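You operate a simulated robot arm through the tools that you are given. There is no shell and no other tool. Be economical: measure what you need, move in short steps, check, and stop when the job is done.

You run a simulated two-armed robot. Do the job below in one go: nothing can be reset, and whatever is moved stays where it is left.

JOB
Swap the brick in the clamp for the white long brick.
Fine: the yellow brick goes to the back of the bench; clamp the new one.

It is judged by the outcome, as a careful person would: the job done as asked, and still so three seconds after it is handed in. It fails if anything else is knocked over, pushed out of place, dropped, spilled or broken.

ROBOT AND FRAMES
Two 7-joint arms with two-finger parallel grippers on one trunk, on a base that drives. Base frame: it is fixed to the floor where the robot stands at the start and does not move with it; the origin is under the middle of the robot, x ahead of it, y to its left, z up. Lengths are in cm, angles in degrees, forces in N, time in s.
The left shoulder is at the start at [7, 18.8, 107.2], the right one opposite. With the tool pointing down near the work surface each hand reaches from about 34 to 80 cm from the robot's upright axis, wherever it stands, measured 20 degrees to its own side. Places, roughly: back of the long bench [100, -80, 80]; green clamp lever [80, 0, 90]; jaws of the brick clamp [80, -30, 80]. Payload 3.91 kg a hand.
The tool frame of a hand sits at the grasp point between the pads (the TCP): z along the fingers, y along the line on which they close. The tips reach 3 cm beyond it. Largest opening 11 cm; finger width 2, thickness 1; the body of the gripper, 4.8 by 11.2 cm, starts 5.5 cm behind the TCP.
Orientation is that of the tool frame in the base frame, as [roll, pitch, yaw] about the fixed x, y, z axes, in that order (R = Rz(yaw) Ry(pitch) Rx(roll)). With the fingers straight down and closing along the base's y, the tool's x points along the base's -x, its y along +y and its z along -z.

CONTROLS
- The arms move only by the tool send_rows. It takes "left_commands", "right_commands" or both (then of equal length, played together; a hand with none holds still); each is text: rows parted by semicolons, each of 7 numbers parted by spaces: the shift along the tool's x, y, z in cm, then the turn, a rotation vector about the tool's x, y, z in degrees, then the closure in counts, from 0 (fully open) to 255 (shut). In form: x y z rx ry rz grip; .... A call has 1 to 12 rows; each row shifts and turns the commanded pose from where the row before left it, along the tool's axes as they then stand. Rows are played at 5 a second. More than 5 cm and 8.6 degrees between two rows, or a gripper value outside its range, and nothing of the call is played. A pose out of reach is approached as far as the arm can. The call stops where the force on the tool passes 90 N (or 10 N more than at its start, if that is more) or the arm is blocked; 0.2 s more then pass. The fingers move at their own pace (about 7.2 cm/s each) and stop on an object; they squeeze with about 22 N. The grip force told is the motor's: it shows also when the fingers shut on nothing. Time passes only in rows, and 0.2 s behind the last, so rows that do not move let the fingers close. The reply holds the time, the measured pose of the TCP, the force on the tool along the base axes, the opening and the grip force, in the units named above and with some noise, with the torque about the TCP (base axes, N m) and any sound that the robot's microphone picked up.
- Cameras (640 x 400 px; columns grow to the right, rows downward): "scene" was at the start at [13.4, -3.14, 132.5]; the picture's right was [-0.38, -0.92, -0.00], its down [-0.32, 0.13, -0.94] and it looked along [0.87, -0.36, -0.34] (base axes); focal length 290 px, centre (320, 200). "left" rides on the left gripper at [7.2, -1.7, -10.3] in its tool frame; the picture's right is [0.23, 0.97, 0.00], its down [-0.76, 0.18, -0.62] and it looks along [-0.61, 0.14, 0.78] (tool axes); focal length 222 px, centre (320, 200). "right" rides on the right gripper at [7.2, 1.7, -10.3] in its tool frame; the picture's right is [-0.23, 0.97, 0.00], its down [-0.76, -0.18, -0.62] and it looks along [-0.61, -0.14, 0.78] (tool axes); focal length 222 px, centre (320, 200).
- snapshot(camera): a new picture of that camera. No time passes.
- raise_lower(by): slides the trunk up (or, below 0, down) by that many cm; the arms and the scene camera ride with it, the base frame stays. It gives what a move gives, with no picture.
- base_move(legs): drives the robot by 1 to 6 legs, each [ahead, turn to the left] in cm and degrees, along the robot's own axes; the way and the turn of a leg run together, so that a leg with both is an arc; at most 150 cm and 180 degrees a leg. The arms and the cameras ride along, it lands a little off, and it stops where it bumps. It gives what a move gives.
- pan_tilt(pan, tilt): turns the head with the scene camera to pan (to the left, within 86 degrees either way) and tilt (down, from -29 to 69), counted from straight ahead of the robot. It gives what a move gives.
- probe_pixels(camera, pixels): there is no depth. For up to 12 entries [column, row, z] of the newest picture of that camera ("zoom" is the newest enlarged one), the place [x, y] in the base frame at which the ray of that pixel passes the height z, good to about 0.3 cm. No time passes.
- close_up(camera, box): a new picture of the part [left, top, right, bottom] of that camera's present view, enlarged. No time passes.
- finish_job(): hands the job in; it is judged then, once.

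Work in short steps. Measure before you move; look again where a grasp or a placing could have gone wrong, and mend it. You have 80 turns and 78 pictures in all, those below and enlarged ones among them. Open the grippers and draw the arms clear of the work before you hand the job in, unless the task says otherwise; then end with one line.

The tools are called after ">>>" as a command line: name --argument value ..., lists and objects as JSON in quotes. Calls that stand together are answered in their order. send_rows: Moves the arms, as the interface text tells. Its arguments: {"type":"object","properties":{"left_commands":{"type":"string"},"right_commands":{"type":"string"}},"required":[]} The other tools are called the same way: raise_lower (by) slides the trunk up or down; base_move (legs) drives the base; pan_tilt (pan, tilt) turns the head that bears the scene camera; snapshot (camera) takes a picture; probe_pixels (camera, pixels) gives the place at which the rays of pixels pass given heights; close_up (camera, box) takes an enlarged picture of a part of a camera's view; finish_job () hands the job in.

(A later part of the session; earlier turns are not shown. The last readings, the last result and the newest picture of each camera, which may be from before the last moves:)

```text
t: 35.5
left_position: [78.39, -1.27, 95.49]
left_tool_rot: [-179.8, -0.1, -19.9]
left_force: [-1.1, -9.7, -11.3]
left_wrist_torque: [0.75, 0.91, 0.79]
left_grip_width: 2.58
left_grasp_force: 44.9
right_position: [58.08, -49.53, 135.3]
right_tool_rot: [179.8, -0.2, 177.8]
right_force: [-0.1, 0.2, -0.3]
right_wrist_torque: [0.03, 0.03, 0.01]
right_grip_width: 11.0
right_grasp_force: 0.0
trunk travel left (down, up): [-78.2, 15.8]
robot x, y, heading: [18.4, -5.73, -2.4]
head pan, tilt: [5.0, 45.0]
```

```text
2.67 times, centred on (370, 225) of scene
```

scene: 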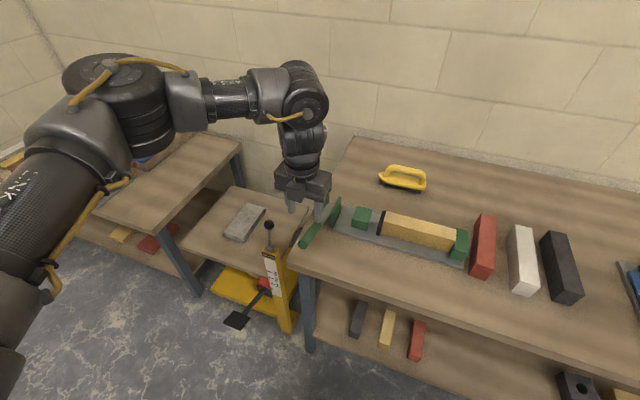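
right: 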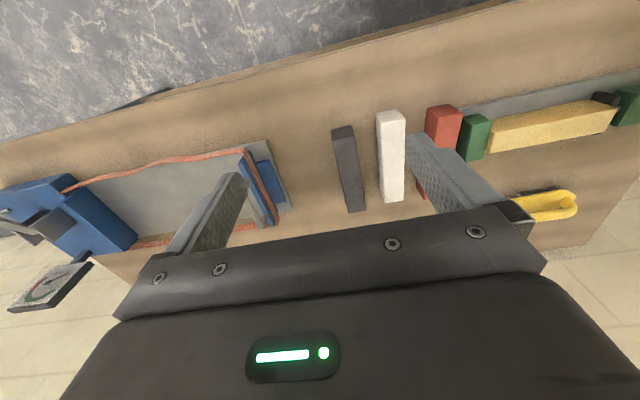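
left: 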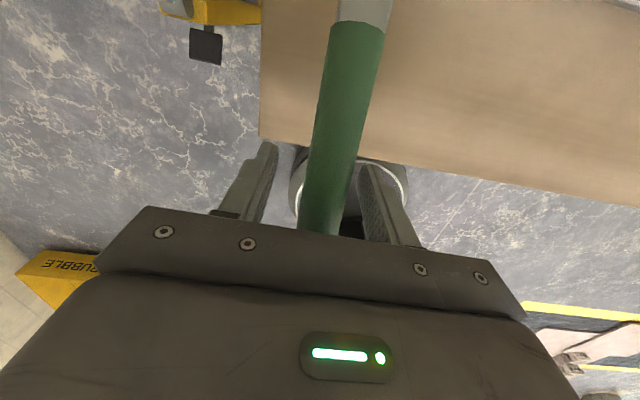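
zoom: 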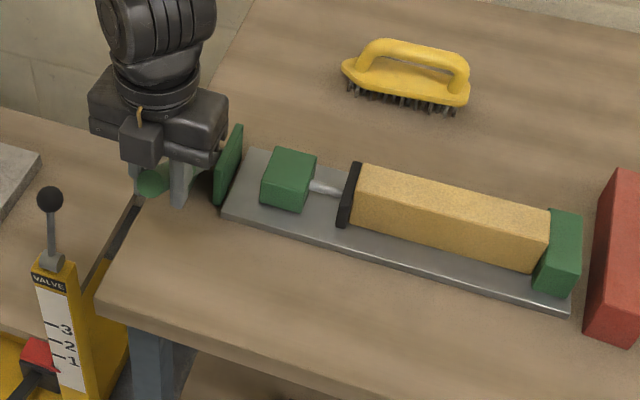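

The handle follows with low load. I continue the arc to about 75°.

>>> send_rows --left_commands "1.0 0 -1.22 0 0 0 255;1.03 0 -1.16 0 0 0 255;1.2 0 -1.03 0 0 0 255;1.21 0 -0.96 0 0 0 255;1.34 0 -0.82 0 0 0 255;1.38 0 -0.72 0 0 0 255;1.46 0 -0.58 0 0 0 255;1.49 0 -0.46 0 0 0 255;0 0 0 0 0 0 255"

>>> close_up --camera "scene" --box '[250, 150, 490, 300]'

```text
t: 37.5
left_position: [86.46, -3.8, 102.09]
left_tool_rot: [-179.9, -0.2, -19.7]
left_force: [-0.9, 14.1, -8.3]
left_wrist_torque: [1.94, 0.83, 0.79]
left_grip_width: 2.57
left_grasp_force: 45.3
left hand out of reach, approached as far as the arm can: row 7, 8
right_position: [58.11, -49.02, 135.52]
right_tool_rot: [179.9, -0.1, 177.7]
right_force: [0.2, 0.4, -1.5]
right_wrist_torque: [0.01, 0.0, -0.01]
right_grip_width: 10.98
right_grasp_force: 0.0
trunk travel left (down, up): [-78.2, 15.8]
robot x, y, heading: [18.04, -5.99, -2.0]
head pan, tilt: [5.0, 45.0]
```

```text
2.67 times, centred on (370, 225) of scene
```

zoom: 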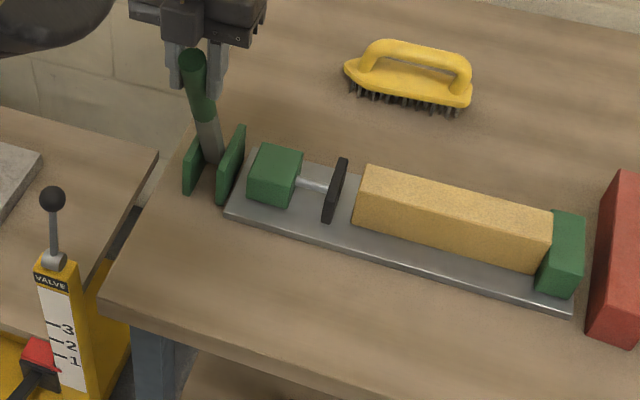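

The jaw has opened about 1.5–2 cm off the yellow brick, with the lever near 70°. I open the fingers a little in place to see whether the lever stays up.

>>> send_rows --left_commands "0 0 0 0 0 0 128;0 0 0 0 0 0 128;0 0 0 0 0 0 128;0 0 0 0 0 0 128"

>>> close_up --camera "scene" --box '[270, 130, 470, 260]'

```text
t: 38.5
left_position: [86.18, -4.21, 102.31]
left_tool_rot: [-179.9, -0.2, -20.0]
left_force: [0.5, 0.2, -0.6]
left_wrist_torque: [0.0, 0.0, 0.0]
left_grip_width: 5.48
left_grasp_force: 0.1
right_position: [57.85, -49.38, 135.36]
right_tool_rot: [179.9, -0.1, 177.7]
right_force: [0.4, -0.1, -0.4]
right_wrist_torque: [-0.01, 0.01, 0.01]
right_grip_width: 11.0
right_grasp_force: 0.1
trunk travel left (down, up): [-78.2, 15.8]
robot x, y, heading: [18.18, -5.54, -2.0]
head pan, tilt: [5.0, 45.0]
```

```text
3.08 times, centred on (370, 195) of scene
```

zoom: 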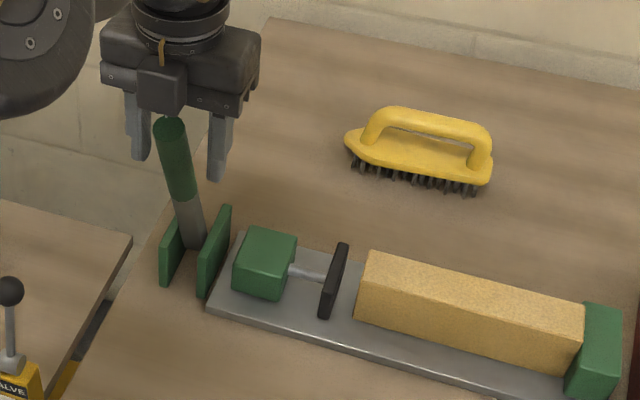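

The lever stays up by itself. I draw the left hand back off it along the open side and then up.

>>> send_rows --left_commands "-4 0 -0.5 0 0 0 128;-4 0 -0.5 0 0 0 128;-4 0 -0.5 0 0 0 128;-4 0 -2 0 0 0 128;-3 0 -4 0 0 0 128;0 0 -4 0 0 0 128;0 0 0 0 0 0 128"

>>> base_move --legs '[[0, 29], [-18, 0], [0, -45]]'

```text
t: 40.1
left_position: [68.21, 2.27, 113.52]
left_tool_rot: [-180.0, -0.1, -19.9]
left_force: [-0.7, -0.3, -0.7]
left_wrist_torque: [-0.01, 0.0, 0.03]
left_grip_width: 5.46
left_grasp_force: 0.0
right_position: [58.06, -49.37, 135.41]
right_tool_rot: [179.9, 0.0, 177.6]
right_force: [0.0, 0.1, -0.4]
right_wrist_torque: [0.02, -0.01, -0.01]
right_grip_width: 11.01
right_grasp_force: 0.0
trunk travel left (down, up): [-78.2, 15.8]
robot x, y, heading: [18.16, -6.06, -2.0]
head pan, tilt: [5.0, 45.0]
```

```text
t: 45.1
left_position: [52.43, -20.14, 113.56]
left_tool_rot: [-179.9, -0.1, -36.0]
left_force: [-1.5, 0.5, -0.4]
left_wrist_torque: [-0.05, -0.03, -0.03]
left_grip_width: 5.48
left_grasp_force: 0.0
right_position: [28.43, -66.85, 135.47]
right_tool_rot: [179.9, -0.1, 161.7]
right_force: [-0.5, -0.1, 0.2]
right_wrist_torque: [-0.02, 0.0, 0.01]
right_grip_width: 11.0
right_grasp_force: 0.1
trunk travel left (down, up): [-78.2, 15.8]
robot x, y, heading: [2.07, -14.11, -18.6]
head pan, tilt: [5.0, 45.0]
```

The robot is squared to the bench 25 cm back. I pull the left hand in, left and up, turn the right tool to yaw ~71 for the yellow brick (rz +90), and then drive in.

>>> send_rows --left_commands "-3 -3 0 0 0 0 128;-3 -3 0 0 0 0 128;-2 -2 -3 0 0 0 128;0 0 -4 0 0 0 128;0 0 -4 0 0 0 128;0 0 0 0 0 0 128;0 0 0 0 0 0 128;0 0 0 0 0 0 128;0 0 0 0 0 0 128;0 0 0 0 0 0 128;0 0 0 0 0 0 128" --right_commands "0 0 0 0 0 8.2 0;0 0 0 0 0 8.2 0;0 0 0 0 0 8.2 0;0 0 0 0 0 8.2 0;0 0 0 0 0 8.2 0;0 0 0 0 0 8.2 0;0 0 0 0 0 8.2 0;0 0 0 0 0 8.2 0;0 0 0 0 0 8.2 0;0 0 0 0 0 8.2 0;0 0 0 0 0 8.2 0"

>>> base_move --legs '[[24, 0]]'

>>> raise_lower --by -14

>>> pan_tilt --pan 0 --tilt 45

>>> snapshot --camera "scene"

```text
t: 47.5
left_position: [50.88, -9.35, 124.51]
left_tool_rot: [-179.8, 0.0, -36.0]
left_force: [-0.5, 0.1, -0.4]
left_wrist_torque: [0.03, 0.0, -0.04]
left_grip_width: 5.5
left_grasp_force: 0.0
right_position: [29.06, -85.34, 131.21]
right_tool_rot: [179.8, -0.7, 74.7]
right_force: [-0.5, -0.6, -0.8]
right_wrist_torque: [0.03, -0.05, -0.02]
right_grip_width: 11.0
right_grasp_force: 0.1
right hand out of reach, approached as far as the arm can: row 7, 8, 9, 10, 11
trunk travel left (down, up): [-78.2, 15.8]
robot x, y, heading: [1.79, -13.87, -18.3]
head pan, tilt: [5.0, 45.0]
```

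```text
t: 49.3
left_position: [73.84, -16.99, 124.43]
left_tool_rot: [-179.9, -0.2, -36.5]
left_force: [0.4, -0.2, 0.2]
left_wrist_torque: [0.05, 0.0, 0.01]
left_grip_width: 5.5
left_grasp_force: 0.0
right_position: [51.57, -92.68, 131.57]
right_tool_rot: [179.7, -0.5, 74.3]
right_force: [0.1, -0.1, 0.3]
right_wrist_torque: [0.04, -0.03, -0.01]
right_grip_width: 11.0
right_grasp_force: 0.0
trunk travel left (down, up): [-78.2, 15.8]
robot x, y, heading: [25.11, -21.86, -18.7]
head pan, tilt: [5.0, 45.0]
```

```text
t: 51.0
left_position: [74.02, -16.97, 110.45]
left_tool_rot: [-179.9, -0.2, -36.4]
left_force: [0.2, -0.3, 0.4]
left_wrist_torque: [-0.03, 0.01, -0.02]
left_grip_width: 5.48
left_grasp_force: 0.0
right_position: [51.65, -92.74, 117.51]
right_tool_rot: [179.6, -0.4, 74.3]
right_force: [0.7, 0.2, -0.7]
right_wrist_torque: [0.0, -0.01, 0.04]
right_grip_width: 11.01
right_grasp_force: 0.1
trunk travel left (down, up): [-64.2, 29.8]
robot x, y, heading: [25.35, -21.76, -18.4]
head pan, tilt: [5.0, 45.0]
```

```text
t: 51.7
left_position: [74.06, -17.06, 110.39]
left_tool_rot: [-179.9, -0.1, -36.4]
left_force: [-0.1, -0.8, 0.5]
left_wrist_torque: [-0.01, -0.02, 0.02]
left_grip_width: 5.46
left_grasp_force: 0.0
right_position: [51.68, -92.77, 117.47]
right_tool_rot: [179.7, -0.4, 74.3]
right_force: [1.0, 1.1, 0.1]
right_wrist_torque: [0.0, -0.04, -0.01]
right_grip_width: 11.01
right_grasp_force: 0.0
trunk travel left (down, up): [-64.2, 29.8]
robot x, y, heading: [24.99, -21.73, -18.6]
head pan, tilt: [0.0, 45.0]
```

```text
43 pictures are left
```

scene: 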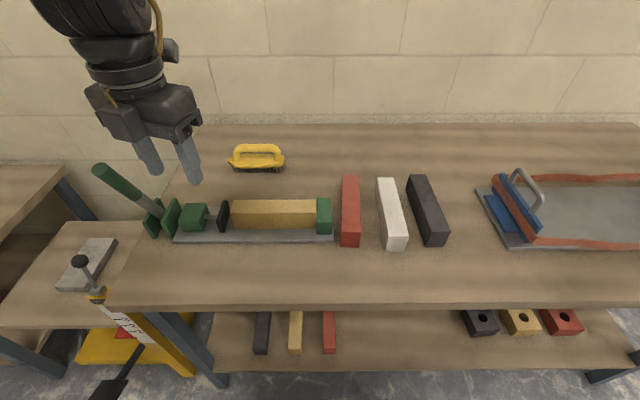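

The right hand drifted outward because it was close in. Lever, jaw and bricks look unchanged. I move the right hand over the bench toward (80, -45) at z 117 and see whether yaw 71 is possible there.

>>> send_rows --right_commands "4 2.5 0 0 0 0 0;4 2.5 0 0 0 0 0;4 2.5 0 0 0 0 0;4 2.5 0 0 0 0 0;4.5 2 0 0 0 0 0;4.5 2 0 0 0 0 0;4.9 0 0 0 0 0 0;4.9 0 0 0 0 0 0;4.9 0 0 0 0 0 0;4.9 0 0 0 0 0 0;4.9 0 0 0 0 0 0;0 0 0 0 0 0 0"

```text
t: 54.3
left_position: [74.05, -17.06, 110.56]
left_tool_rot: [-179.8, -0.1, -36.3]
left_force: [0.3, 0.0, 0.2]
left_wrist_torque: [-0.01, -0.02, 0.0]
left_grip_width: 5.45
left_grasp_force: 0.1
right_position: [57.69, -94.04, 111.87]
right_tool_rot: [179.5, -0.5, 74.4]
right_force: [0.4, -0.4, -0.3]
right_wrist_torque: [-0.02, -0.01, 0.0]
right_grip_width: 10.99
right_grasp_force: 0.1
right hand out of reach, approached as far as the arm can: row 1, 2, 3, 4, 5, 6, 7, 8, 9, 10, 11
trunk travel left (down, up): [-64.2, 29.8]
robot x, y, heading: [25.27, -21.98, -18.7]
head pan, tilt: [0.0, 45.0]
```

It's stuck at the same kind of wrist stop. I spin the right wrist the other way: first back to ~162°, then on to ~251° (the same grasp, flipped).

>>> send_rows --right_commands "0 0 -3 0 0 -8 0;0 0 -3 0 0 -8 0;0 0 0 0 0 -8 0;0 0 0 0 0 -8 0;0 0 0 0 0 -8 0;0 0 0 0 0 -8 0;0 0 0 0 0 -8 0;0 0 0 0 0 -8 0;0 0 0 0 0 -8 0;0 0 0 0 0 -8 0;0 0 0 0 0 -8 0;0 0 0 0 0 0 0"

>>> send_rows --right_commands "0 0 0 0 0 -8 0;0 0 0 0 0 -8 0;0 0 0 0 0 -8 0;0 0 0 0 0 -8 0;0 0 0 0 0 -8 0;0 0 0 0 0 -8 0;0 0 0 0 0 -8 0;0 0 0 0 0 -8 0;0 0 0 0 0 -8 0;0 0 0 0 0 -8 0;0 0 0 0 0 -8 0;0 0 0 0 0 0 0"

```text
t: 56.9
left_position: [74.04, -16.93, 110.56]
left_tool_rot: [-179.9, -0.1, -36.5]
left_force: [-0.5, -0.5, 0.0]
left_wrist_torque: [-0.01, 0.0, -0.03]
left_grip_width: 5.45
left_grasp_force: 0.0
right_position: [53.38, -94.15, 115.81]
right_tool_rot: [179.7, 0.4, 162.5]
right_force: [-0.1, -0.6, -0.2]
right_wrist_torque: [-0.01, 0.02, 0.02]
right_grip_width: 11.0
right_grasp_force: 0.0
right hand out of reach, approached as far as the arm can: row 1, 2
trunk travel left (down, up): [-64.2, 29.8]
robot x, y, heading: [25.15, -22.29, -18.3]
head pan, tilt: [0.0, 45.0]
```

```text
t: 59.5
left_position: [73.97, -17.01, 110.4]
left_tool_rot: [-179.9, -0.1, -36.4]
left_force: [-0.4, -0.3, -0.9]
left_wrist_torque: [-0.03, 0.0, 0.0]
left_grip_width: 5.48
left_grasp_force: 0.0
right_position: [53.45, -94.14, 115.68]
right_tool_rot: [-179.5, 0.3, -109.5]
right_force: [0.1, 0.6, 0.0]
right_wrist_torque: [0.01, -0.04, 0.01]
right_grip_width: 11.0
right_grasp_force: 0.0
trunk travel left (down, up): [-64.2, 29.8]
robot x, y, heading: [25.01, -21.86, -18.7]
head pan, tilt: [0.0, 45.0]
```

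The wrist is at -109.5° now. I move the right hand across to near (82, -42) at z 116, and draw the left hand back out of its way.

>>> send_rows --left_commands "-2 -1 0 0 0 0 128;-2 -1 0 0 0 0 128;-2 -1 0 0 0 0 128;-2 0 0 0 0 0 128;0 0 0 0 0 0 128;0 0 0 0 0 0 128;0 0 0 0 0 0 128;0 0 0 0 0 0 128;0 0 0 0 0 0 128;0 0 0 0 0 0 128;0 0 0 0 0 0 128;0 0 0 0 0 0 128" --right_commands "-4.9 -0.75 0 0 0 0 0;-4.9 -0.75 0 0 0 0 0;-4.9 -0.75 0 0 0 0 0;-4.9 -0.75 0 0 0 0 0;-4.9 -0.75 0 0 0 0 0;-4.9 -0.75 0 0 0 0 0;-4.9 -0.75 0 0 0 0 0;-4.9 -0.75 0 0 0 0 0;-4.9 -0.75 0 0 0 0 0;-4.9 -0.75 0 0 0 0 0;-4.9 -0.75 0 0 0 0 0;-4.9 -0.75 0 0 0 0 0"

>>> snapshot --camera "scene"

>>> snapshot --camera "right"

```text
t: 62.1
left_position: [69.39, -9.92, 110.43]
left_tool_rot: [-179.9, -0.1, -36.5]
left_force: [-0.3, -0.3, 0.2]
left_wrist_torque: [-0.02, -0.03, 0.0]
left_grip_width: 5.49
left_grasp_force: 0.2
right_position: [62.02, -59.96, 108.84]
right_tool_rot: [-179.7, 0.7, -109.8]
right_force: [-0.1, -0.4, -0.6]
right_wrist_torque: [-0.01, 0.03, -0.01]
right_grip_width: 11.0
right_grasp_force: 0.0
right hand out of reach, approached as far as the arm can: row 3, 4, 5, 6, 7, 8, 9, 10, 11, 12
trunk travel left (down, up): [-64.2, 29.8]
robot x, y, heading: [25.34, -21.84, -18.6]
head pan, tilt: [0.0, 45.0]
```

```text
42 pictures are left
```

scene: 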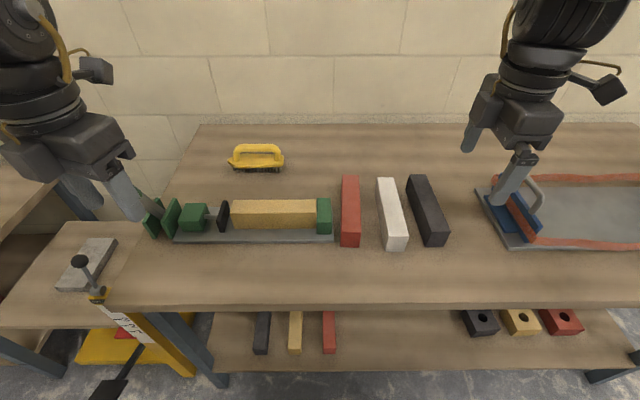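

```text
41 pictures are left
```

right: 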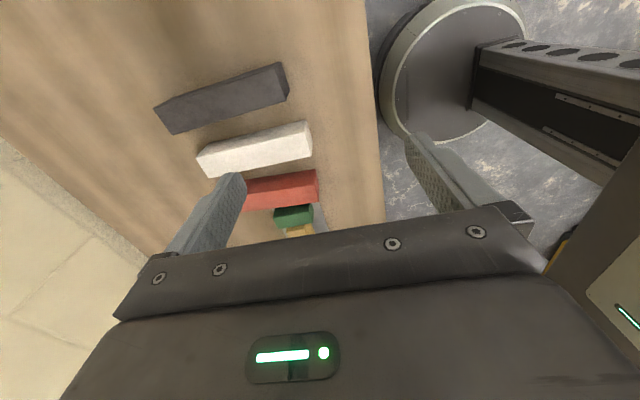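

The inward move got blocked again at (62, -60). I try extending forward first (tool -y), then inward.

>>> send_rows --right_commands "0 -4 0 0 0 0 0;0 -4 0 0 0 0 0;0 -4 0 0 0 0 0;-4 0 0 0 0 0 0;-4 0 0 0 0 0 0;-4 0 0 0 0 0 0;0 0 0 0 0 0 0"

```text
t: 63.7
left_position: [69.42, -9.85, 110.34]
left_tool_rot: [-179.8, -0.1, -36.4]
left_force: [0.1, 0.0, 0.7]
left_wrist_torque: [0.01, 0.04, -0.01]
left_grip_width: 5.45
left_grasp_force: 0.1
right_position: [65.31, -62.73, 104.75]
right_tool_rot: [-179.5, 0.5, -109.7]
right_force: [-0.4, -0.4, -0.3]
right_wrist_torque: [0.02, 0.03, 0.02]
right_grip_width: 10.99
right_grasp_force: 0.0
right hand out of reach, approached as far as the arm can: row 1, 2, 3, 4, 5, 6
trunk travel left (down, up): [-64.2, 29.8]
robot x, y, heading: [25.1, -21.87, -18.7]
head pan, tilt: [0.0, 45.0]
```

Still blocked, so this wrist turn with this elbow pose is bad. I rotate back to the starting yaw (162), then will go inward to a comfortable spot before spinning, as worked for the left arm.

>>> send_rows --right_commands "0 2 -3 0 0 8 0;0 2 -3 0 0 8 0;0 0 -2 0 0 8 0;0 0 0 0 0 8 0;0 0 0 0 0 8 0;0 0 0 0 0 8 0;0 0 0 0 0 8 0;0 0 0 0 0 8 0;0 0 0 0 0 8 0;0 0 0 0 0 8 0;0 0 0 0 0 8 0;0 0 0 0 0 0 0"

>>> send_rows --right_commands "-3 3 0 0 0 0 0;-3 3 0 0 0 0 0;-3 3 0 0 0 0 0;-2 3 0 0 0 0 0;0 0 0 0 0 0 0"

```text
t: 66.3
left_position: [69.34, -9.93, 110.44]
left_tool_rot: [-179.9, 0.0, -36.4]
left_force: [0.0, -0.3, 0.5]
left_wrist_torque: [-0.02, 0.02, 0.0]
left_grip_width: 5.49
left_grasp_force: 0.0
right_position: [61.15, -61.43, 112.52]
right_tool_rot: [179.4, 0.3, 162.2]
right_force: [0.2, 0.8, -0.7]
right_wrist_torque: [0.0, 0.0, -0.04]
right_grip_width: 11.01
right_grasp_force: 0.0
right hand out of reach, approached as far as the arm can: row 3
trunk travel left (down, up): [-64.2, 29.8]
robot x, y, heading: [25.1, -21.65, -18.7]
head pan, tilt: [0.0, 45.0]
```

```text
t: 67.5
left_position: [69.43, -9.87, 110.43]
left_tool_rot: [-179.9, -0.1, -36.4]
left_force: [0.1, -0.3, -0.5]
left_wrist_torque: [-0.01, -0.01, -0.01]
left_grip_width: 5.49
left_grasp_force: 0.1
right_position: [62.15, -60.86, 110.1]
right_tool_rot: [179.5, 0.3, 162.3]
right_force: [-0.6, 0.0, 0.1]
right_wrist_torque: [0.01, -0.04, 0.01]
right_grip_width: 11.0
right_grasp_force: 0.1
right hand out of reach, approached as far as the arm can: row 1, 2, 3, 4
trunk travel left (down, up): [-64.2, 29.8]
robot x, y, heading: [25.03, -21.75, -18.9]
head pan, tilt: [0.0, 45.0]
```

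Still blocked inward even at the starting yaw, so the elbow posture is the problem. I go up and back out toward the starting pose to see if it unwinds, then inward while high.

>>> send_rows --right_commands "2 -3 -3 0 0 0 0;2 -3 -3 0 0 0 0;2 -4 -2 0 0 0 0;0 -3 -3 0 0 0 0;0 0 0 0 0 0 0;0 4 0 0 0 0 0;0 4 0 0 0 0 0;0 4 0 0 0 0 0;0 4 0 0 0 0 0;0 4 0 0 0 0 0;0 4 0 0 0 0 0;0 0 0 0 0 0 0"

>>> pan_tilt --pan -50 --tilt 25

>>> snapshot --camera "scene"

```text
t: 70.1
left_position: [69.45, -9.89, 110.48]
left_tool_rot: [-179.9, -0.1, -36.4]
left_force: [0.3, -0.4, -0.2]
left_wrist_torque: [-0.01, -0.03, 0.02]
left_grip_width: 5.47
left_grasp_force: 0.1
right_position: [54.23, -55.23, 118.05]
right_tool_rot: [179.4, 0.3, 162.5]
right_force: [-1.3, 0.2, -0.3]
right_wrist_torque: [-0.02, -0.01, -0.03]
right_grip_width: 11.01
right_grasp_force: 0.1
right hand out of reach, approached as far as the arm can: row 8, 9, 10, 11
trunk travel left (down, up): [-64.2, 29.8]
robot x, y, heading: [25.14, -21.82, -18.8]
head pan, tilt: [0.0, 45.0]
```

```text
t: 71.2
left_position: [69.32, -9.91, 110.46]
left_tool_rot: [-179.9, 0.0, -36.4]
left_force: [-0.3, 0.0, 0.8]
left_wrist_torque: [-0.03, 0.01, -0.01]
left_grip_width: 5.51
left_grasp_force: 0.0
right_position: [54.16, -55.21, 118.03]
right_tool_rot: [179.5, 0.2, 162.6]
right_force: [0.0, -0.1, -0.6]
right_wrist_torque: [0.01, 0.0, 0.02]
right_grip_width: 10.97
right_grasp_force: 0.0
trunk travel left (down, up): [-64.2, 29.8]
robot x, y, heading: [25.07, -22.19, -18.5]
head pan, tilt: [-50.0, 25.0]
```

```text
40 pictures are left
```

scene: 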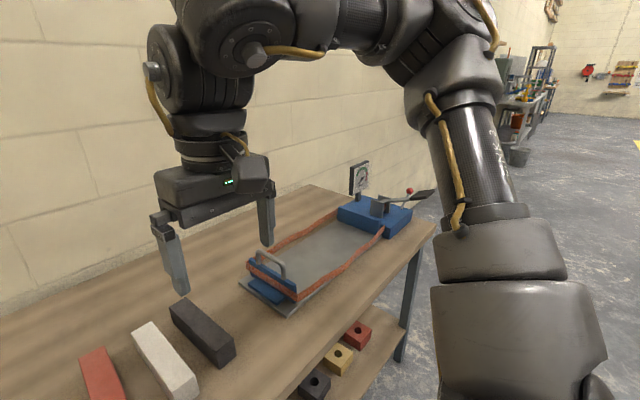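

The right elbow is swung up and out, which blocks inward motion. I'll go outward, then extend the arm well forward to straighten that posture, staying at z≥115.

>>> send_rows --right_commands "0 -4 0 0 0 0 0;0 -4 0 0 0 0 0;-4 -2 0 0 0 0 0;-4.9 0 0 0 0 0 0;-4.9 0 0 0 0 0 0;-4.9 0 0 0 0 0 0;-4.9 0 0 0 0 0 0;-4.9 0 0 0 0 0 0;0 0 0 0 0 0 0"

```text
t: 73.2
left_position: [69.33, -9.94, 110.44]
left_tool_rot: [-179.8, -0.2, -36.3]
left_force: [-0.5, 0.7, -0.2]
left_wrist_torque: [0.02, 0.03, 0.02]
left_grip_width: 5.46
left_grasp_force: 0.0
right_position: [66.28, -74.19, 109.37]
right_tool_rot: [179.3, 0.6, 162.3]
right_force: [-0.3, -0.2, 0.3]
right_wrist_torque: [-0.01, 0.0, -0.03]
right_grip_width: 11.03
right_grasp_force: 0.0
right hand out of reach, approached as far as the arm can: row 4, 5, 6, 7, 8
trunk travel left (down, up): [-64.2, 29.8]
robot x, y, heading: [25.15, -22.07, -18.8]
head pan, tilt: [-50.0, 25.0]
```

Going forward makes the hand sink each time, so the wrist flexes too far when it's above the shoulder. I raise the trunk 14 cm and lower the hand relative to it, then extend inward.

>>> raise_lower --by 14

>>> send_rows --right_commands "0 0 4 0 0 0 0;0 0 4 0 0 0 0;0 0 4 0 0 0 0;0 0 4 0 0 0 0;0 0 3 0 0 0 0;0 4 0 0 0 0 0;0 4 0 0 0 0 0;0 4 0 0 0 0 0;0 4 0 0 0 0 0;0 4 0 0 0 0 0;0 0 0 0 0 0 0"

```text
t: 74.9
left_position: [69.22, -10.02, 124.41]
left_tool_rot: [-179.8, -0.1, -36.5]
left_force: [0.3, 0.3, 0.6]
left_wrist_torque: [0.02, -0.01, 0.01]
left_grip_width: 5.5
left_grasp_force: 0.0
right_position: [66.27, -74.24, 123.24]
right_tool_rot: [179.5, 0.5, 162.4]
right_force: [0.0, -0.1, 0.0]
right_wrist_torque: [-0.03, -0.01, 0.07]
right_grip_width: 11.01
right_grasp_force: 0.1
trunk travel left (down, up): [-78.2, 15.8]
robot x, y, heading: [25.06, -21.97, -18.7]
head pan, tilt: [-50.0, 25.0]
```

```text
t: 77.3
left_position: [69.45, -9.9, 124.47]
left_tool_rot: [-179.9, -0.2, -36.4]
left_force: [-0.5, -0.5, 0.9]
left_wrist_torque: [0.0, 0.02, -0.02]
left_grip_width: 5.5
left_grasp_force: 0.1
right_position: [65.1, -61.2, 107.04]
right_tool_rot: [179.2, 0.6, 162.2]
right_force: [-0.6, 0.7, -0.5]
right_wrist_torque: [-0.01, -0.02, -0.01]
right_grip_width: 11.01
right_grasp_force: 0.0
right hand out of reach, approached as far as the arm can: row 7, 8, 9, 10
trunk travel left (down, up): [-78.2, 15.8]
robot x, y, heading: [25.14, -22.01, -18.7]
head pan, tilt: [-50.0, 25.0]
```

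It stops at the same lateral spot, like the left arm did before its wrist spin. Now, with the hand low relative to the shoulder, I spin the right wrist by -90 (rz) here and then try inward.

>>> send_rows --right_commands "0 -3 0 0 0 -8 0;0 0 0 0 0 -8 0;0 0 0 0 0 -8 0;0 0 0 0 0 -8 0;0 0 0 0 0 -8 0;0 0 0 0 0 -8 0;0 0 0 0 0 -8 0;0 0 0 0 0 -8 0;0 0 0 0 0 -8 0;0 0 0 0 0 -8 0;0 0 0 0 0 -8 0;0 0 0 0 0 0 0"

>>> send_rows --right_commands "-4 0 0 0 0 0 0;-4 0 0 0 0 0 0;0 -4 0 0 0 0 0;0 -4 0 0 0 0 0;-4 0 0 0 0 0 0;0 0 0 0 0 0 0"

```text
t: 79.9
left_position: [69.37, -9.83, 124.45]
left_tool_rot: [-179.9, -0.1, -36.4]
left_force: [0.3, -0.8, -0.6]
left_wrist_torque: [-0.03, -0.01, 0.02]
left_grip_width: 5.48
left_grasp_force: 0.1
right_position: [64.24, -64.01, 107.13]
right_tool_rot: [-179.4, 0.6, -109.6]
right_force: [0.0, -0.3, 0.5]
right_wrist_torque: [-0.02, 0.02, 0.0]
right_grip_width: 11.01
right_grasp_force: 0.0
trunk travel left (down, up): [-78.2, 15.8]
robot x, y, heading: [25.17, -21.46, -18.4]
head pan, tilt: [-50.0, 25.0]
```

```text
t: 81.3
left_position: [69.27, -9.94, 124.44]
left_tool_rot: [-179.9, -0.1, -36.5]
left_force: [0.2, 0.6, 0.3]
left_wrist_torque: [0.03, 0.01, -0.01]
left_grip_width: 5.5
left_grasp_force: 0.0
right_position: [66.79, -62.45, 109.62]
right_tool_rot: [-179.4, 0.9, -109.8]
right_force: [1.0, -0.1, 0.0]
right_wrist_torque: [-0.03, 0.01, 0.03]
right_grip_width: 11.0
right_grasp_force: 0.2
right hand out of reach, approached as far as the arm can: row 1, 2, 3, 4, 5
trunk travel left (down, up): [-78.2, 15.8]
robot x, y, heading: [24.84, -22.03, -18.6]
head pan, tilt: [-50.0, 25.0]
```

The block isn't the yaw: both arms resist swinging left of straight ahead of their shoulders. So I'll place the base farther left, turned to about +10°, putting the bricks and the bench's back to the right-front of the right shoulder. I lift the right hand slightly first.

>>> send_rows --right_commands "3 0 -3 0 0 0 0;3 0 -3 0 0 0 0;0 0 0 0 0 0 0"

>>> base_move --legs '[[-20, 0], [0, 32]]'

```text
t: 82.1
left_position: [69.47, -9.92, 124.32]
left_tool_rot: [-180.0, 0.0, -36.4]
left_force: [0.6, 0.5, 0.0]
left_wrist_torque: [-0.01, 0.01, -0.04]
left_grip_width: 5.49
left_grasp_force: 0.0
right_position: [64.75, -68.27, 115.36]
right_tool_rot: [-179.6, 0.7, -109.6]
right_force: [0.3, 0.1, 0.1]
right_wrist_torque: [0.01, -0.01, 0.01]
right_grip_width: 11.01
right_grasp_force: 0.0
trunk travel left (down, up): [-78.2, 15.8]
robot x, y, heading: [25.09, -22.12, -18.6]
head pan, tilt: [-50.0, 25.0]
```

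```text
t: 85.3
left_position: [37.2, 18.21, 124.46]
left_tool_rot: [-179.8, -0.1, -4.0]
left_force: [0.0, 0.1, 0.6]
left_wrist_torque: [0.0, -0.05, 0.0]
left_grip_width: 5.49
left_grasp_force: 0.1
right_position: [64.25, -33.48, 115.62]
right_tool_rot: [-179.5, 0.6, -77.3]
right_force: [0.2, -0.4, -1.2]
right_wrist_torque: [-0.02, 0.01, -0.01]
right_grip_width: 11.0
right_grasp_force: 0.0
trunk travel left (down, up): [-78.2, 15.8]
robot x, y, heading: [6.21, -15.64, 13.6]
head pan, tilt: [-50.0, 25.0]
```

Good. I drive ahead 24 cm, then turn the right tool 32° back to yaw -109.

>>> base_move --legs '[[24, 0]]'

>>> send_rows --right_commands "0 0 0 0 0 8 0;0 0 0 0 0 8 0;0 0 0 0 0 8 0;0 0 0 0 0 8 0;0 0 0 0 0 0 0"

>>> pan_tilt --pan -30 --tilt 45

>>> snapshot --camera "scene"

```text
t: 87.0
left_position: [60.13, 23.91, 124.49]
left_tool_rot: [-179.9, -0.2, -4.0]
left_force: [-0.2, 0.3, 0.5]
left_wrist_torque: [0.0, -0.01, 0.0]
left_grip_width: 5.47
left_grasp_force: 0.0
right_position: [87.31, -27.81, 115.59]
right_tool_rot: [-179.3, 0.6, -77.3]
right_force: [0.2, -0.9, 0.3]
right_wrist_torque: [0.0, -0.02, -0.02]
right_grip_width: 11.0
right_grasp_force: 0.0
trunk travel left (down, up): [-78.2, 15.8]
robot x, y, heading: [29.23, -9.77, 13.5]
head pan, tilt: [-50.0, 25.0]
```

```text
t: 88.2
left_position: [60.25, 23.94, 124.45]
left_tool_rot: [-179.9, -0.2, -4.1]
left_force: [1.4, 1.2, -1.0]
left_wrist_torque: [0.0, 0.0, 0.0]
left_grip_width: 5.49
left_grasp_force: 0.0
right_position: [87.33, -27.77, 115.53]
right_tool_rot: [-179.8, 0.8, -109.5]
right_force: [-0.3, 0.7, 0.6]
right_wrist_torque: [0.0, 0.0, -0.02]
right_grip_width: 11.02
right_grasp_force: 0.1
trunk travel left (down, up): [-78.2, 15.8]
robot x, y, heading: [29.02, -9.65, 13.7]
head pan, tilt: [-50.0, 25.0]
```

```text
t: 89.1
left_position: [60.24, 23.89, 124.43]
left_tool_rot: [-180.0, -0.1, -4.0]
left_force: [0.2, -0.9, 0.8]
left_wrist_torque: [0.01, 0.0, 0.0]
left_grip_width: 5.49
left_grasp_force: 0.1
right_position: [87.44, -27.81, 115.49]
right_tool_rot: [-179.9, 0.8, -109.2]
right_force: [1.0, -0.4, 0.1]
right_wrist_torque: [0.01, 0.0, 0.0]
right_grip_width: 10.98
right_grasp_force: 0.1
trunk travel left (down, up): [-78.2, 15.8]
robot x, y, heading: [29.14, -9.96, 13.5]
head pan, tilt: [-30.0, 45.0]
```

```text
39 pictures are left
```

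scene: 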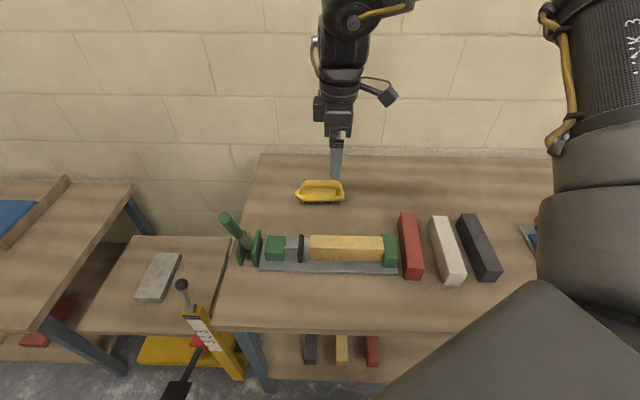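

The right hand is nearly over the yellow brick. I enlarge the clamp to re-measure the brick and the jaw gap.

>>> close_up --camera "scene" --box '[250, 210, 410, 310]'

>>> snapshot --camera "right"

```text
4.00 times, centred on (330, 260) of scene
```

zoom: 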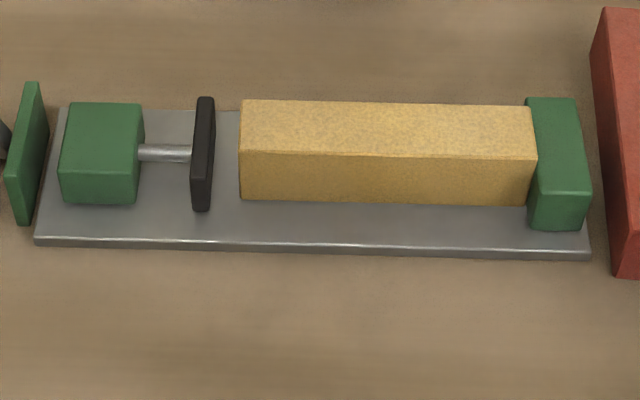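

```text
37 pictures are left
```

right: 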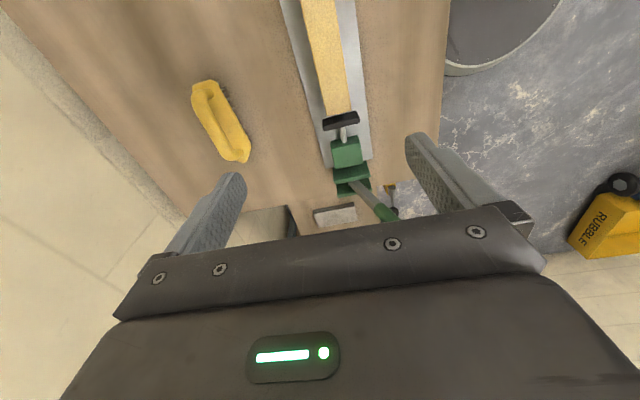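

I probe the yellow brick's top corners (240,150), (536,158), (243,100), (530,107), its bottom corners and the pad face.

>>> probe_pixels --camera "zoom" --pixels '[[240, 150, 86.5], [536, 158, 86.5], [243, 100, 86.5], [530, 107, 86.5], [241, 198, 81.5], [533, 205, 81.5], [212, 209, 81.5], [590, 250, 81.5], [35, 238, 81.5], [590, 258, 80], [528, 229, 81.5], [214, 100, 88]]'

```text
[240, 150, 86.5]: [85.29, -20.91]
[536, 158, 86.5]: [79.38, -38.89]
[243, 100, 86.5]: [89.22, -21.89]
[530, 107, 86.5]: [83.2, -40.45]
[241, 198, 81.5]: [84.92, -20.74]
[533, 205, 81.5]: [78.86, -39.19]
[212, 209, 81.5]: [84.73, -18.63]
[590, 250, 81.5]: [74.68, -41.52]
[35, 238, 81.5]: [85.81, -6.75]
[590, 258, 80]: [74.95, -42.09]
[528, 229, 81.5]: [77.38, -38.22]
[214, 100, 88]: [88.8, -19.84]
```

The yellow brick's centre is at (84.2, -30.5), axis at 72°, top z ≈ 86.5. I align over it and descend in part, then check.

>>> send_rows --right_commands "3.5 2.2 0 0 0 -1.2 90;0 0 4 0 0 0 90;0 0 4 0 0 0 90;0 0 4 0 0 0 90;0 0 4 0 0 0 90;0 0 3 0 0 0 90;0 0 0 0 0 0 90"

>>> snapshot --camera "right"

```text
t: 90.7
left_position: [60.1, 23.83, 124.53]
left_tool_rot: [-179.9, -0.2, -4.0]
left_force: [0.0, -0.6, 0.2]
left_wrist_torque: [-0.04, 0.01, -0.01]
left_grip_width: 5.48
left_grasp_force: 0.0
right_position: [84.05, -30.17, 96.14]
right_tool_rot: [-179.9, 0.8, -108.1]
right_force: [0.3, -0.5, -0.2]
right_wrist_torque: [0.01, -0.01, 0.02]
right_grip_width: 7.12
right_grasp_force: 0.1
trunk travel left (down, up): [-78.2, 15.8]
robot x, y, heading: [28.91, -9.97, 13.5]
head pan, tilt: [-30.0, 45.0]
```

```text
36 pictures are left
```

right: 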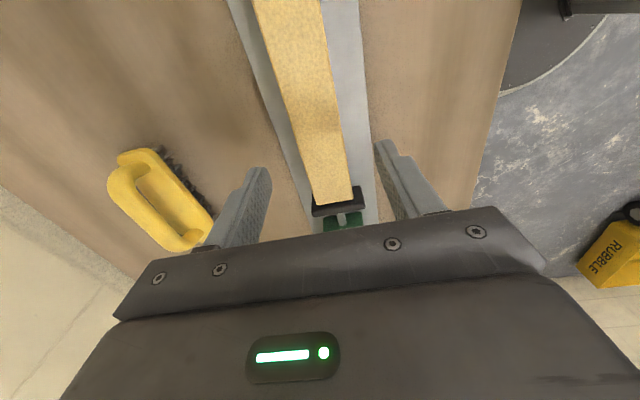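

The brick runs midway between the fingers. I descend 10 cm to z 86 and close.

>>> send_rows --right_commands "0.3 0 4 0 0 0 90;0 0 4 0 0 0 90;0 0 2.1 0 0 0 90;0 0 0 0 0 0 90;0 0 0 0 0 0 255;0 0 0 0 0 0 255;0 0 0 0 0 0 255;0 0 0 0 0 0 255"

```text
t: 92.5
left_position: [60.16, 23.81, 124.34]
left_tool_rot: [-179.8, -0.3, -4.1]
left_force: [0.2, 0.0, 0.1]
left_wrist_torque: [-0.02, -0.01, -0.03]
left_grip_width: 5.47
left_grasp_force: 0.1
right_position: [82.87, -33.54, 91.34]
right_tool_rot: [-179.9, 0.8, -108.1]
right_force: [-0.2, -0.5, 0.0]
right_wrist_torque: [0.01, -0.02, 0.02]
right_grip_width: 0.0
right_grasp_force: 21.8
right hand out of reach, approached as far as the arm can: row 1, 2, 3
trunk travel left (down, up): [-78.2, 15.8]
robot x, y, heading: [29.35, -9.95, 13.5]
head pan, tilt: [-30.0, 45.0]
```

Out of reach at that depth: the fingers closed above the brick on nothing (z 91, tips at 88). I open, rise 15 cm, lower the trunk 13 cm and go back over the brick.

>>> send_rows --right_commands "0 0 0 0 0 0 90;0 0 -4 0 0 0 90;0 0 -4 0 0 0 90;0 0 -4 0 0 0 90;0 0 -4 0 0 0 90;0 0 0 0 0 0 90"

>>> raise_lower --by -13

```text
t: 93.9
left_position: [60.24, 23.75, 124.38]
left_tool_rot: [-179.9, -0.1, -4.0]
left_force: [-1.0, 0.3, 0.0]
left_wrist_torque: [0.01, 0.01, 0.02]
left_grip_width: 5.49
left_grasp_force: 0.1
right_position: [82.73, -33.57, 107.4]
right_tool_rot: [-180.0, 0.8, -108.1]
right_force: [-0.4, 0.4, -0.2]
right_wrist_torque: [0.0, 0.03, -0.01]
right_grip_width: 7.12
right_grasp_force: 0.1
trunk travel left (down, up): [-78.2, 15.8]
robot x, y, heading: [29.27, -10.05, 13.4]
head pan, tilt: [-30.0, 45.0]
```

```text
t: 95.5
left_position: [60.15, 23.82, 111.43]
left_tool_rot: [-179.9, -0.2, -4.1]
left_force: [0.4, -0.7, -0.3]
left_wrist_torque: [-0.02, 0.01, 0.02]
left_grip_width: 5.49
left_grasp_force: 0.0
right_position: [82.63, -33.5, 94.44]
right_tool_rot: [-179.9, 0.9, -108.2]
right_force: [0.6, 0.4, -0.1]
right_wrist_torque: [-0.02, 0.01, -0.01]
right_grip_width: 7.12
right_grasp_force: 0.0
trunk travel left (down, up): [-65.2, 28.8]
robot x, y, heading: [29.17, -9.78, 13.6]
head pan, tilt: [-30.0, 45.0]
```

Shoulder lower now. I move 3.3 cm back along the brick to its centre at z 94 and, after that, down to z 86 without closing yet.

>>> send_rows --right_commands "-3.3 -0.6 0 0 0 0 90;0 0 0 0 0 0 90;0 0 3 0 0 0 90;0 0 3 0 0 0 90;0 0 2.3 0 0 0 90;0 0 0 0 0 0 90"

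```text
t: 96.9
left_position: [60.13, 23.97, 111.52]
left_tool_rot: [-179.8, -0.2, -4.0]
left_force: [0.2, -0.5, -0.4]
left_wrist_torque: [-0.04, -0.01, 0.03]
left_grip_width: 5.49
left_grasp_force: 0.2
right_position: [84.35, -30.51, 86.17]
right_tool_rot: [-179.9, 0.9, -108.1]
right_force: [-0.1, -0.2, 0.4]
right_wrist_torque: [0.02, -0.02, -0.03]
right_grip_width: 7.11
right_grasp_force: 0.1
trunk travel left (down, up): [-65.2, 28.8]
robot x, y, heading: [29.46, -9.84, 13.7]
head pan, tilt: [-30.0, 45.0]
```

Reached (84.35, -30.5, 86.2). I go 0.6 cm lower and close.

>>> send_rows --right_commands "0 0 0.6 0 0 0 90;0 0 0 0 0 0 180;0 0 0 0 0 0 255;0 0 0 0 0 0 255;0 0 0 0 0 0 255"

```text
t: 98.1
left_position: [60.28, 23.8, 111.43]
left_tool_rot: [-179.8, -0.1, -4.1]
left_force: [0.7, -1.0, 0.3]
left_wrist_torque: [0.01, -0.01, -0.01]
left_grip_width: 5.48
left_grasp_force: 0.0
right_position: [84.51, -30.42, 85.5]
right_tool_rot: [-179.9, 0.8, -108.1]
right_force: [2.3, -1.8, 0.3]
right_wrist_torque: [0.2, 0.03, -0.15]
right_grip_width: 4.39
right_grasp_force: 22.2
trunk travel left (down, up): [-65.2, 28.8]
robot x, y, heading: [29.17, -9.78, 13.3]
head pan, tilt: [-30.0, 45.0]
```

Gripped at 4.4 cm. I lift, easing off the fixed jaw by 0.4 cm.

>>> send_rows --right_commands "-0.4 0 -0.5 0 0 0 255;0 0 -2 0 0 0 255;0 0 -4 0 0 0 255;0 0 -4 0 0 0 255;0 0 -4 0 0 0 255;0 0 0 0 0 0 255"

>>> snapshot --camera "scene"

```text
t: 99.5
left_position: [60.37, 23.8, 111.37]
left_tool_rot: [-179.9, -0.1, -4.0]
left_force: [0.0, 0.1, 0.6]
left_wrist_torque: [-0.05, -0.01, 0.0]
left_grip_width: 5.5
left_grasp_force: 0.1
right_position: [84.7, -30.38, 100.15]
right_tool_rot: [180.0, 0.8, -108.0]
right_force: [-1.0, 0.1, -8.8]
right_wrist_torque: [0.01, 0.0, -0.02]
right_grip_width: 4.4
right_grasp_force: 21.9
trunk travel left (down, up): [-65.2, 28.8]
robot x, y, heading: [29.64, -10.27, 13.6]
head pan, tilt: [-30.0, 45.0]
```

```text
35 pictures are left
```

scene: 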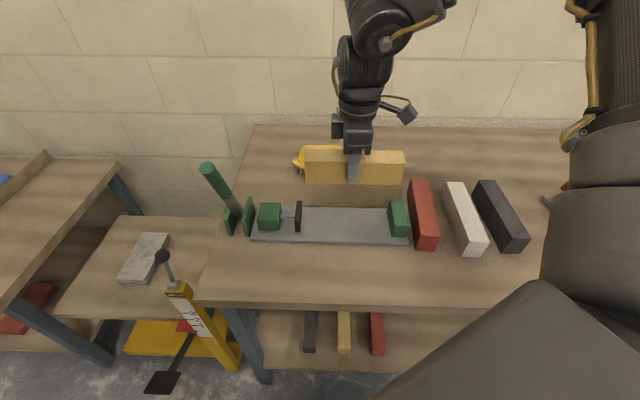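

The yellow brick is held clear at z 100. I carry it right and back toward (99, -61), high above the other bricks.

>>> send_rows --right_commands "3.6 -3.3 0 0 0 0 255;3.6 -3.3 0 0 0 0 255;3.6 -3.3 0 0 0 0 255;3.6 -3.3 0 0 0 0 255;3.6 -3.3 0 0 0 0 255;3.6 -3.3 0 0 0 0 255;3.6 -3.3 0 0 0 0 255;0 0 0 0 0 0 255"

>>> snapshot --camera "scene"

```text
t: 101.3
left_position: [60.29, 23.78, 111.5]
left_tool_rot: [-180.0, -0.2, -4.1]
left_force: [0.6, -0.1, -0.7]
left_wrist_torque: [-0.01, -0.03, 0.02]
left_grip_width: 5.48
left_grasp_force: 0.1
right_position: [98.64, -61.37, 99.93]
right_tool_rot: [-179.8, 0.8, -108.2]
right_force: [-0.5, -0.3, -8.3]
right_wrist_torque: [0.05, -0.04, 0.02]
right_grip_width: 4.4
right_grasp_force: 22.4
trunk travel left (down, up): [-65.2, 28.8]
robot x, y, heading: [29.18, -9.82, 13.5]
head pan, tilt: [-30.0, 45.0]
```

```text
34 pictures are left
```

scene: 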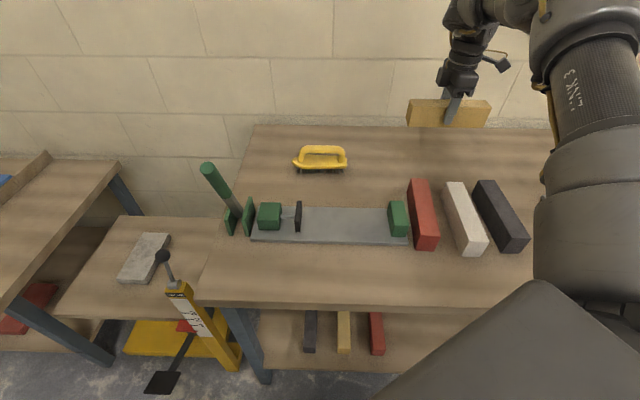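

I check the back edge (row ~127) and the bricks' far ends to pick the set-down spot.

>>> probe_pixels --camera "scene" --pixels '[[380, 126, 80], [520, 128, 80], [254, 127, 80], [347, 171, 80], [297, 172, 80], [485, 181, 85.2], [420, 180, 85.2], [505, 200, 80]]'

```text
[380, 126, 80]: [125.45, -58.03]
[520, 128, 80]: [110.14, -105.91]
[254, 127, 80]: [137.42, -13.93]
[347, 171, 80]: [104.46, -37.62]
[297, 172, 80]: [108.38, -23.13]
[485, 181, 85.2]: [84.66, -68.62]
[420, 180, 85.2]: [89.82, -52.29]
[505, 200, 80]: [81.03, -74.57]
```

The bench spans n≈72–137 across its depth, so I move ~6 cm farther back and 5 cm right to be well in the back part, then read.

>>> send_rows --right_commands "2 -3 0 0 0 0 255;3 -3 0 0 0 0 255;0 0 3 0 0 0 255;0 0 3 0 0 0 255;0 0 3 0 0 0 255;0 0 0 0 0 0 255"

```text
t: 102.7
left_position: [60.32, 23.73, 111.5]
left_tool_rot: [-179.9, -0.1, -4.0]
left_force: [0.1, 0.1, -0.3]
left_wrist_torque: [0.01, 0.01, -0.01]
left_grip_width: 5.48
left_grasp_force: 0.1
right_position: [99.84, -65.17, 92.05]
right_tool_rot: [-179.9, 0.8, -108.1]
right_force: [0.7, 0.6, -8.5]
right_wrist_torque: [0.04, 0.03, 0.0]
right_grip_width: 4.39
right_grasp_force: 21.7
right hand out of reach, approached as far as the arm can: row 2, 4, 5
trunk travel left (down, up): [-65.2, 28.8]
robot x, y, heading: [29.46, -9.8, 14.0]
head pan, tilt: [-30.0, 45.0]
```

The arm is at its limit there (n ≈ 115, z 92). I lower with the trunk: 6.5 cm down leaves the brick's bottom about 1.5 cm over the bench.

>>> raise_lower --by -6.5

>>> snapshot --camera "scene"

```text
t: 103.7
left_position: [60.27, 23.86, 104.8]
left_tool_rot: [-179.9, -0.1, -4.1]
left_force: [0.6, -0.6, 0.7]
left_wrist_torque: [0.0, 0.0, 0.01]
left_grip_width: 5.49
left_grasp_force: 0.1
right_position: [99.85, -65.22, 85.49]
right_tool_rot: [-179.9, 0.9, -108.1]
right_force: [-0.3, -0.8, -8.1]
right_wrist_torque: [0.02, -0.05, 0.03]
right_grip_width: 4.38
right_grasp_force: 21.9
trunk travel left (down, up): [-58.7, 35.3]
robot x, y, heading: [29.3, -10.01, 13.5]
head pan, tilt: [-30.0, 45.0]
```

```text
33 pictures are left
```

scene: 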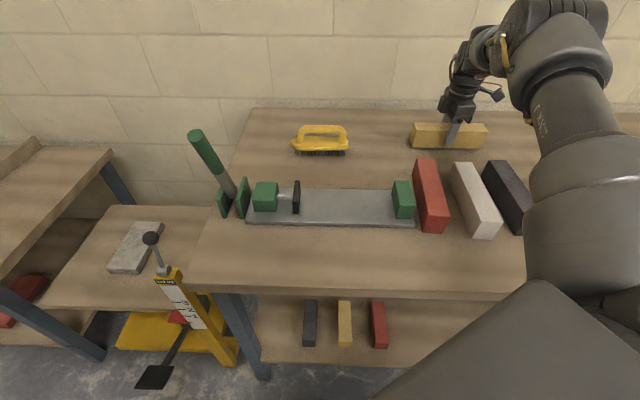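

Near the bench surface now. I lower in small steps and watch the vertical force.

>>> send_rows --right_commands "0 0 0.5 0 0 0 255;0 0 0.5 0 0 0 255;0 0 0.3 0 0 0 255;0 0 0 0 0 0 255"

```text
t: 104.7
left_position: [60.22, 23.94, 105.0]
left_tool_rot: [-180.0, -0.1, -4.2]
left_force: [-0.1, 0.2, -0.1]
left_wrist_torque: [-0.02, 0.0, -0.02]
left_grip_width: 5.46
left_grasp_force: 0.1
right_position: [99.43, -64.98, 84.42]
right_tool_rot: [-179.8, 0.7, -108.1]
right_force: [0.4, -1.0, -1.4]
right_wrist_torque: [-0.66, 0.33, 0.12]
right_grip_width: 4.4
right_grasp_force: 21.7
right hand out of reach, approached as far as the arm can: row 2
trunk travel left (down, up): [-58.7, 35.3]
robot x, y, heading: [29.23, -9.79, 13.4]
head pan, tilt: [-30.0, 45.0]
```

The load went from -8 to -1.4 N, so the brick rests on the bench. A touch lower, then I open slowly.

>>> send_rows --right_commands "0 0 0.2 0 0 0 255;0 0 0 0 0 0 150;0 0 0 0 0 0 100;0 0 0 0 0 0 90;0 0 0 0 0 0 90"

>>> snapshot --camera "right"

```text
t: 105.9
left_position: [60.22, 23.79, 104.99]
left_tool_rot: [-179.9, -0.2, -4.2]
left_force: [0.0, 0.8, 0.4]
left_wrist_torque: [-0.02, 0.0, -0.03]
left_grip_width: 5.45
left_grasp_force: 0.0
right_position: [99.45, -64.96, 84.18]
right_tool_rot: [-179.8, 0.9, -108.1]
right_force: [-0.6, 0.4, 0.1]
right_wrist_torque: [-0.04, 0.04, -0.02]
right_grip_width: 7.13
right_grasp_force: 0.0
trunk travel left (down, up): [-58.7, 35.3]
robot x, y, heading: [29.42, -9.99, 13.7]
head pan, tilt: [-30.0, 45.0]
```

```text
32 pictures are left
```

right: 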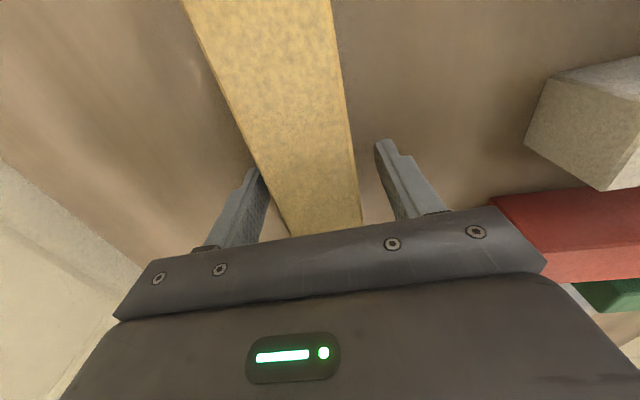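

The brick lies freely between the open fingers. I raise with the trunk (pure vertical), 12 cm.

>>> raise_lower --by 12

>>> snapshot --camera "scene"

```text
t: 107.4
left_position: [60.19, 23.85, 116.84]
left_tool_rot: [-179.9, -0.1, -3.9]
left_force: [0.1, 0.1, -0.2]
left_wrist_torque: [-0.01, 0.03, 0.0]
left_grip_width: 5.49
left_grasp_force: 0.1
right_position: [99.51, -65.0, 96.11]
right_tool_rot: [-179.8, 0.8, -108.1]
right_force: [0.3, 0.5, -0.1]
right_wrist_torque: [0.0, 0.04, -0.02]
right_grip_width: 7.1
right_grasp_force: 0.1
trunk travel left (down, up): [-70.7, 23.3]
robot x, y, heading: [29.43, -9.94, 13.7]
head pan, tilt: [-30.0, 45.0]
```

```text
31 pictures are left
```

scene: 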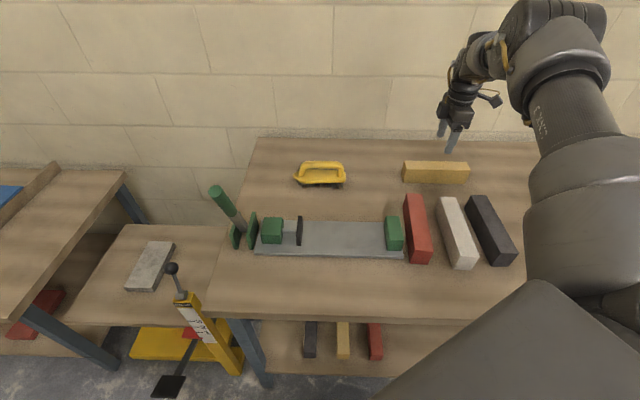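

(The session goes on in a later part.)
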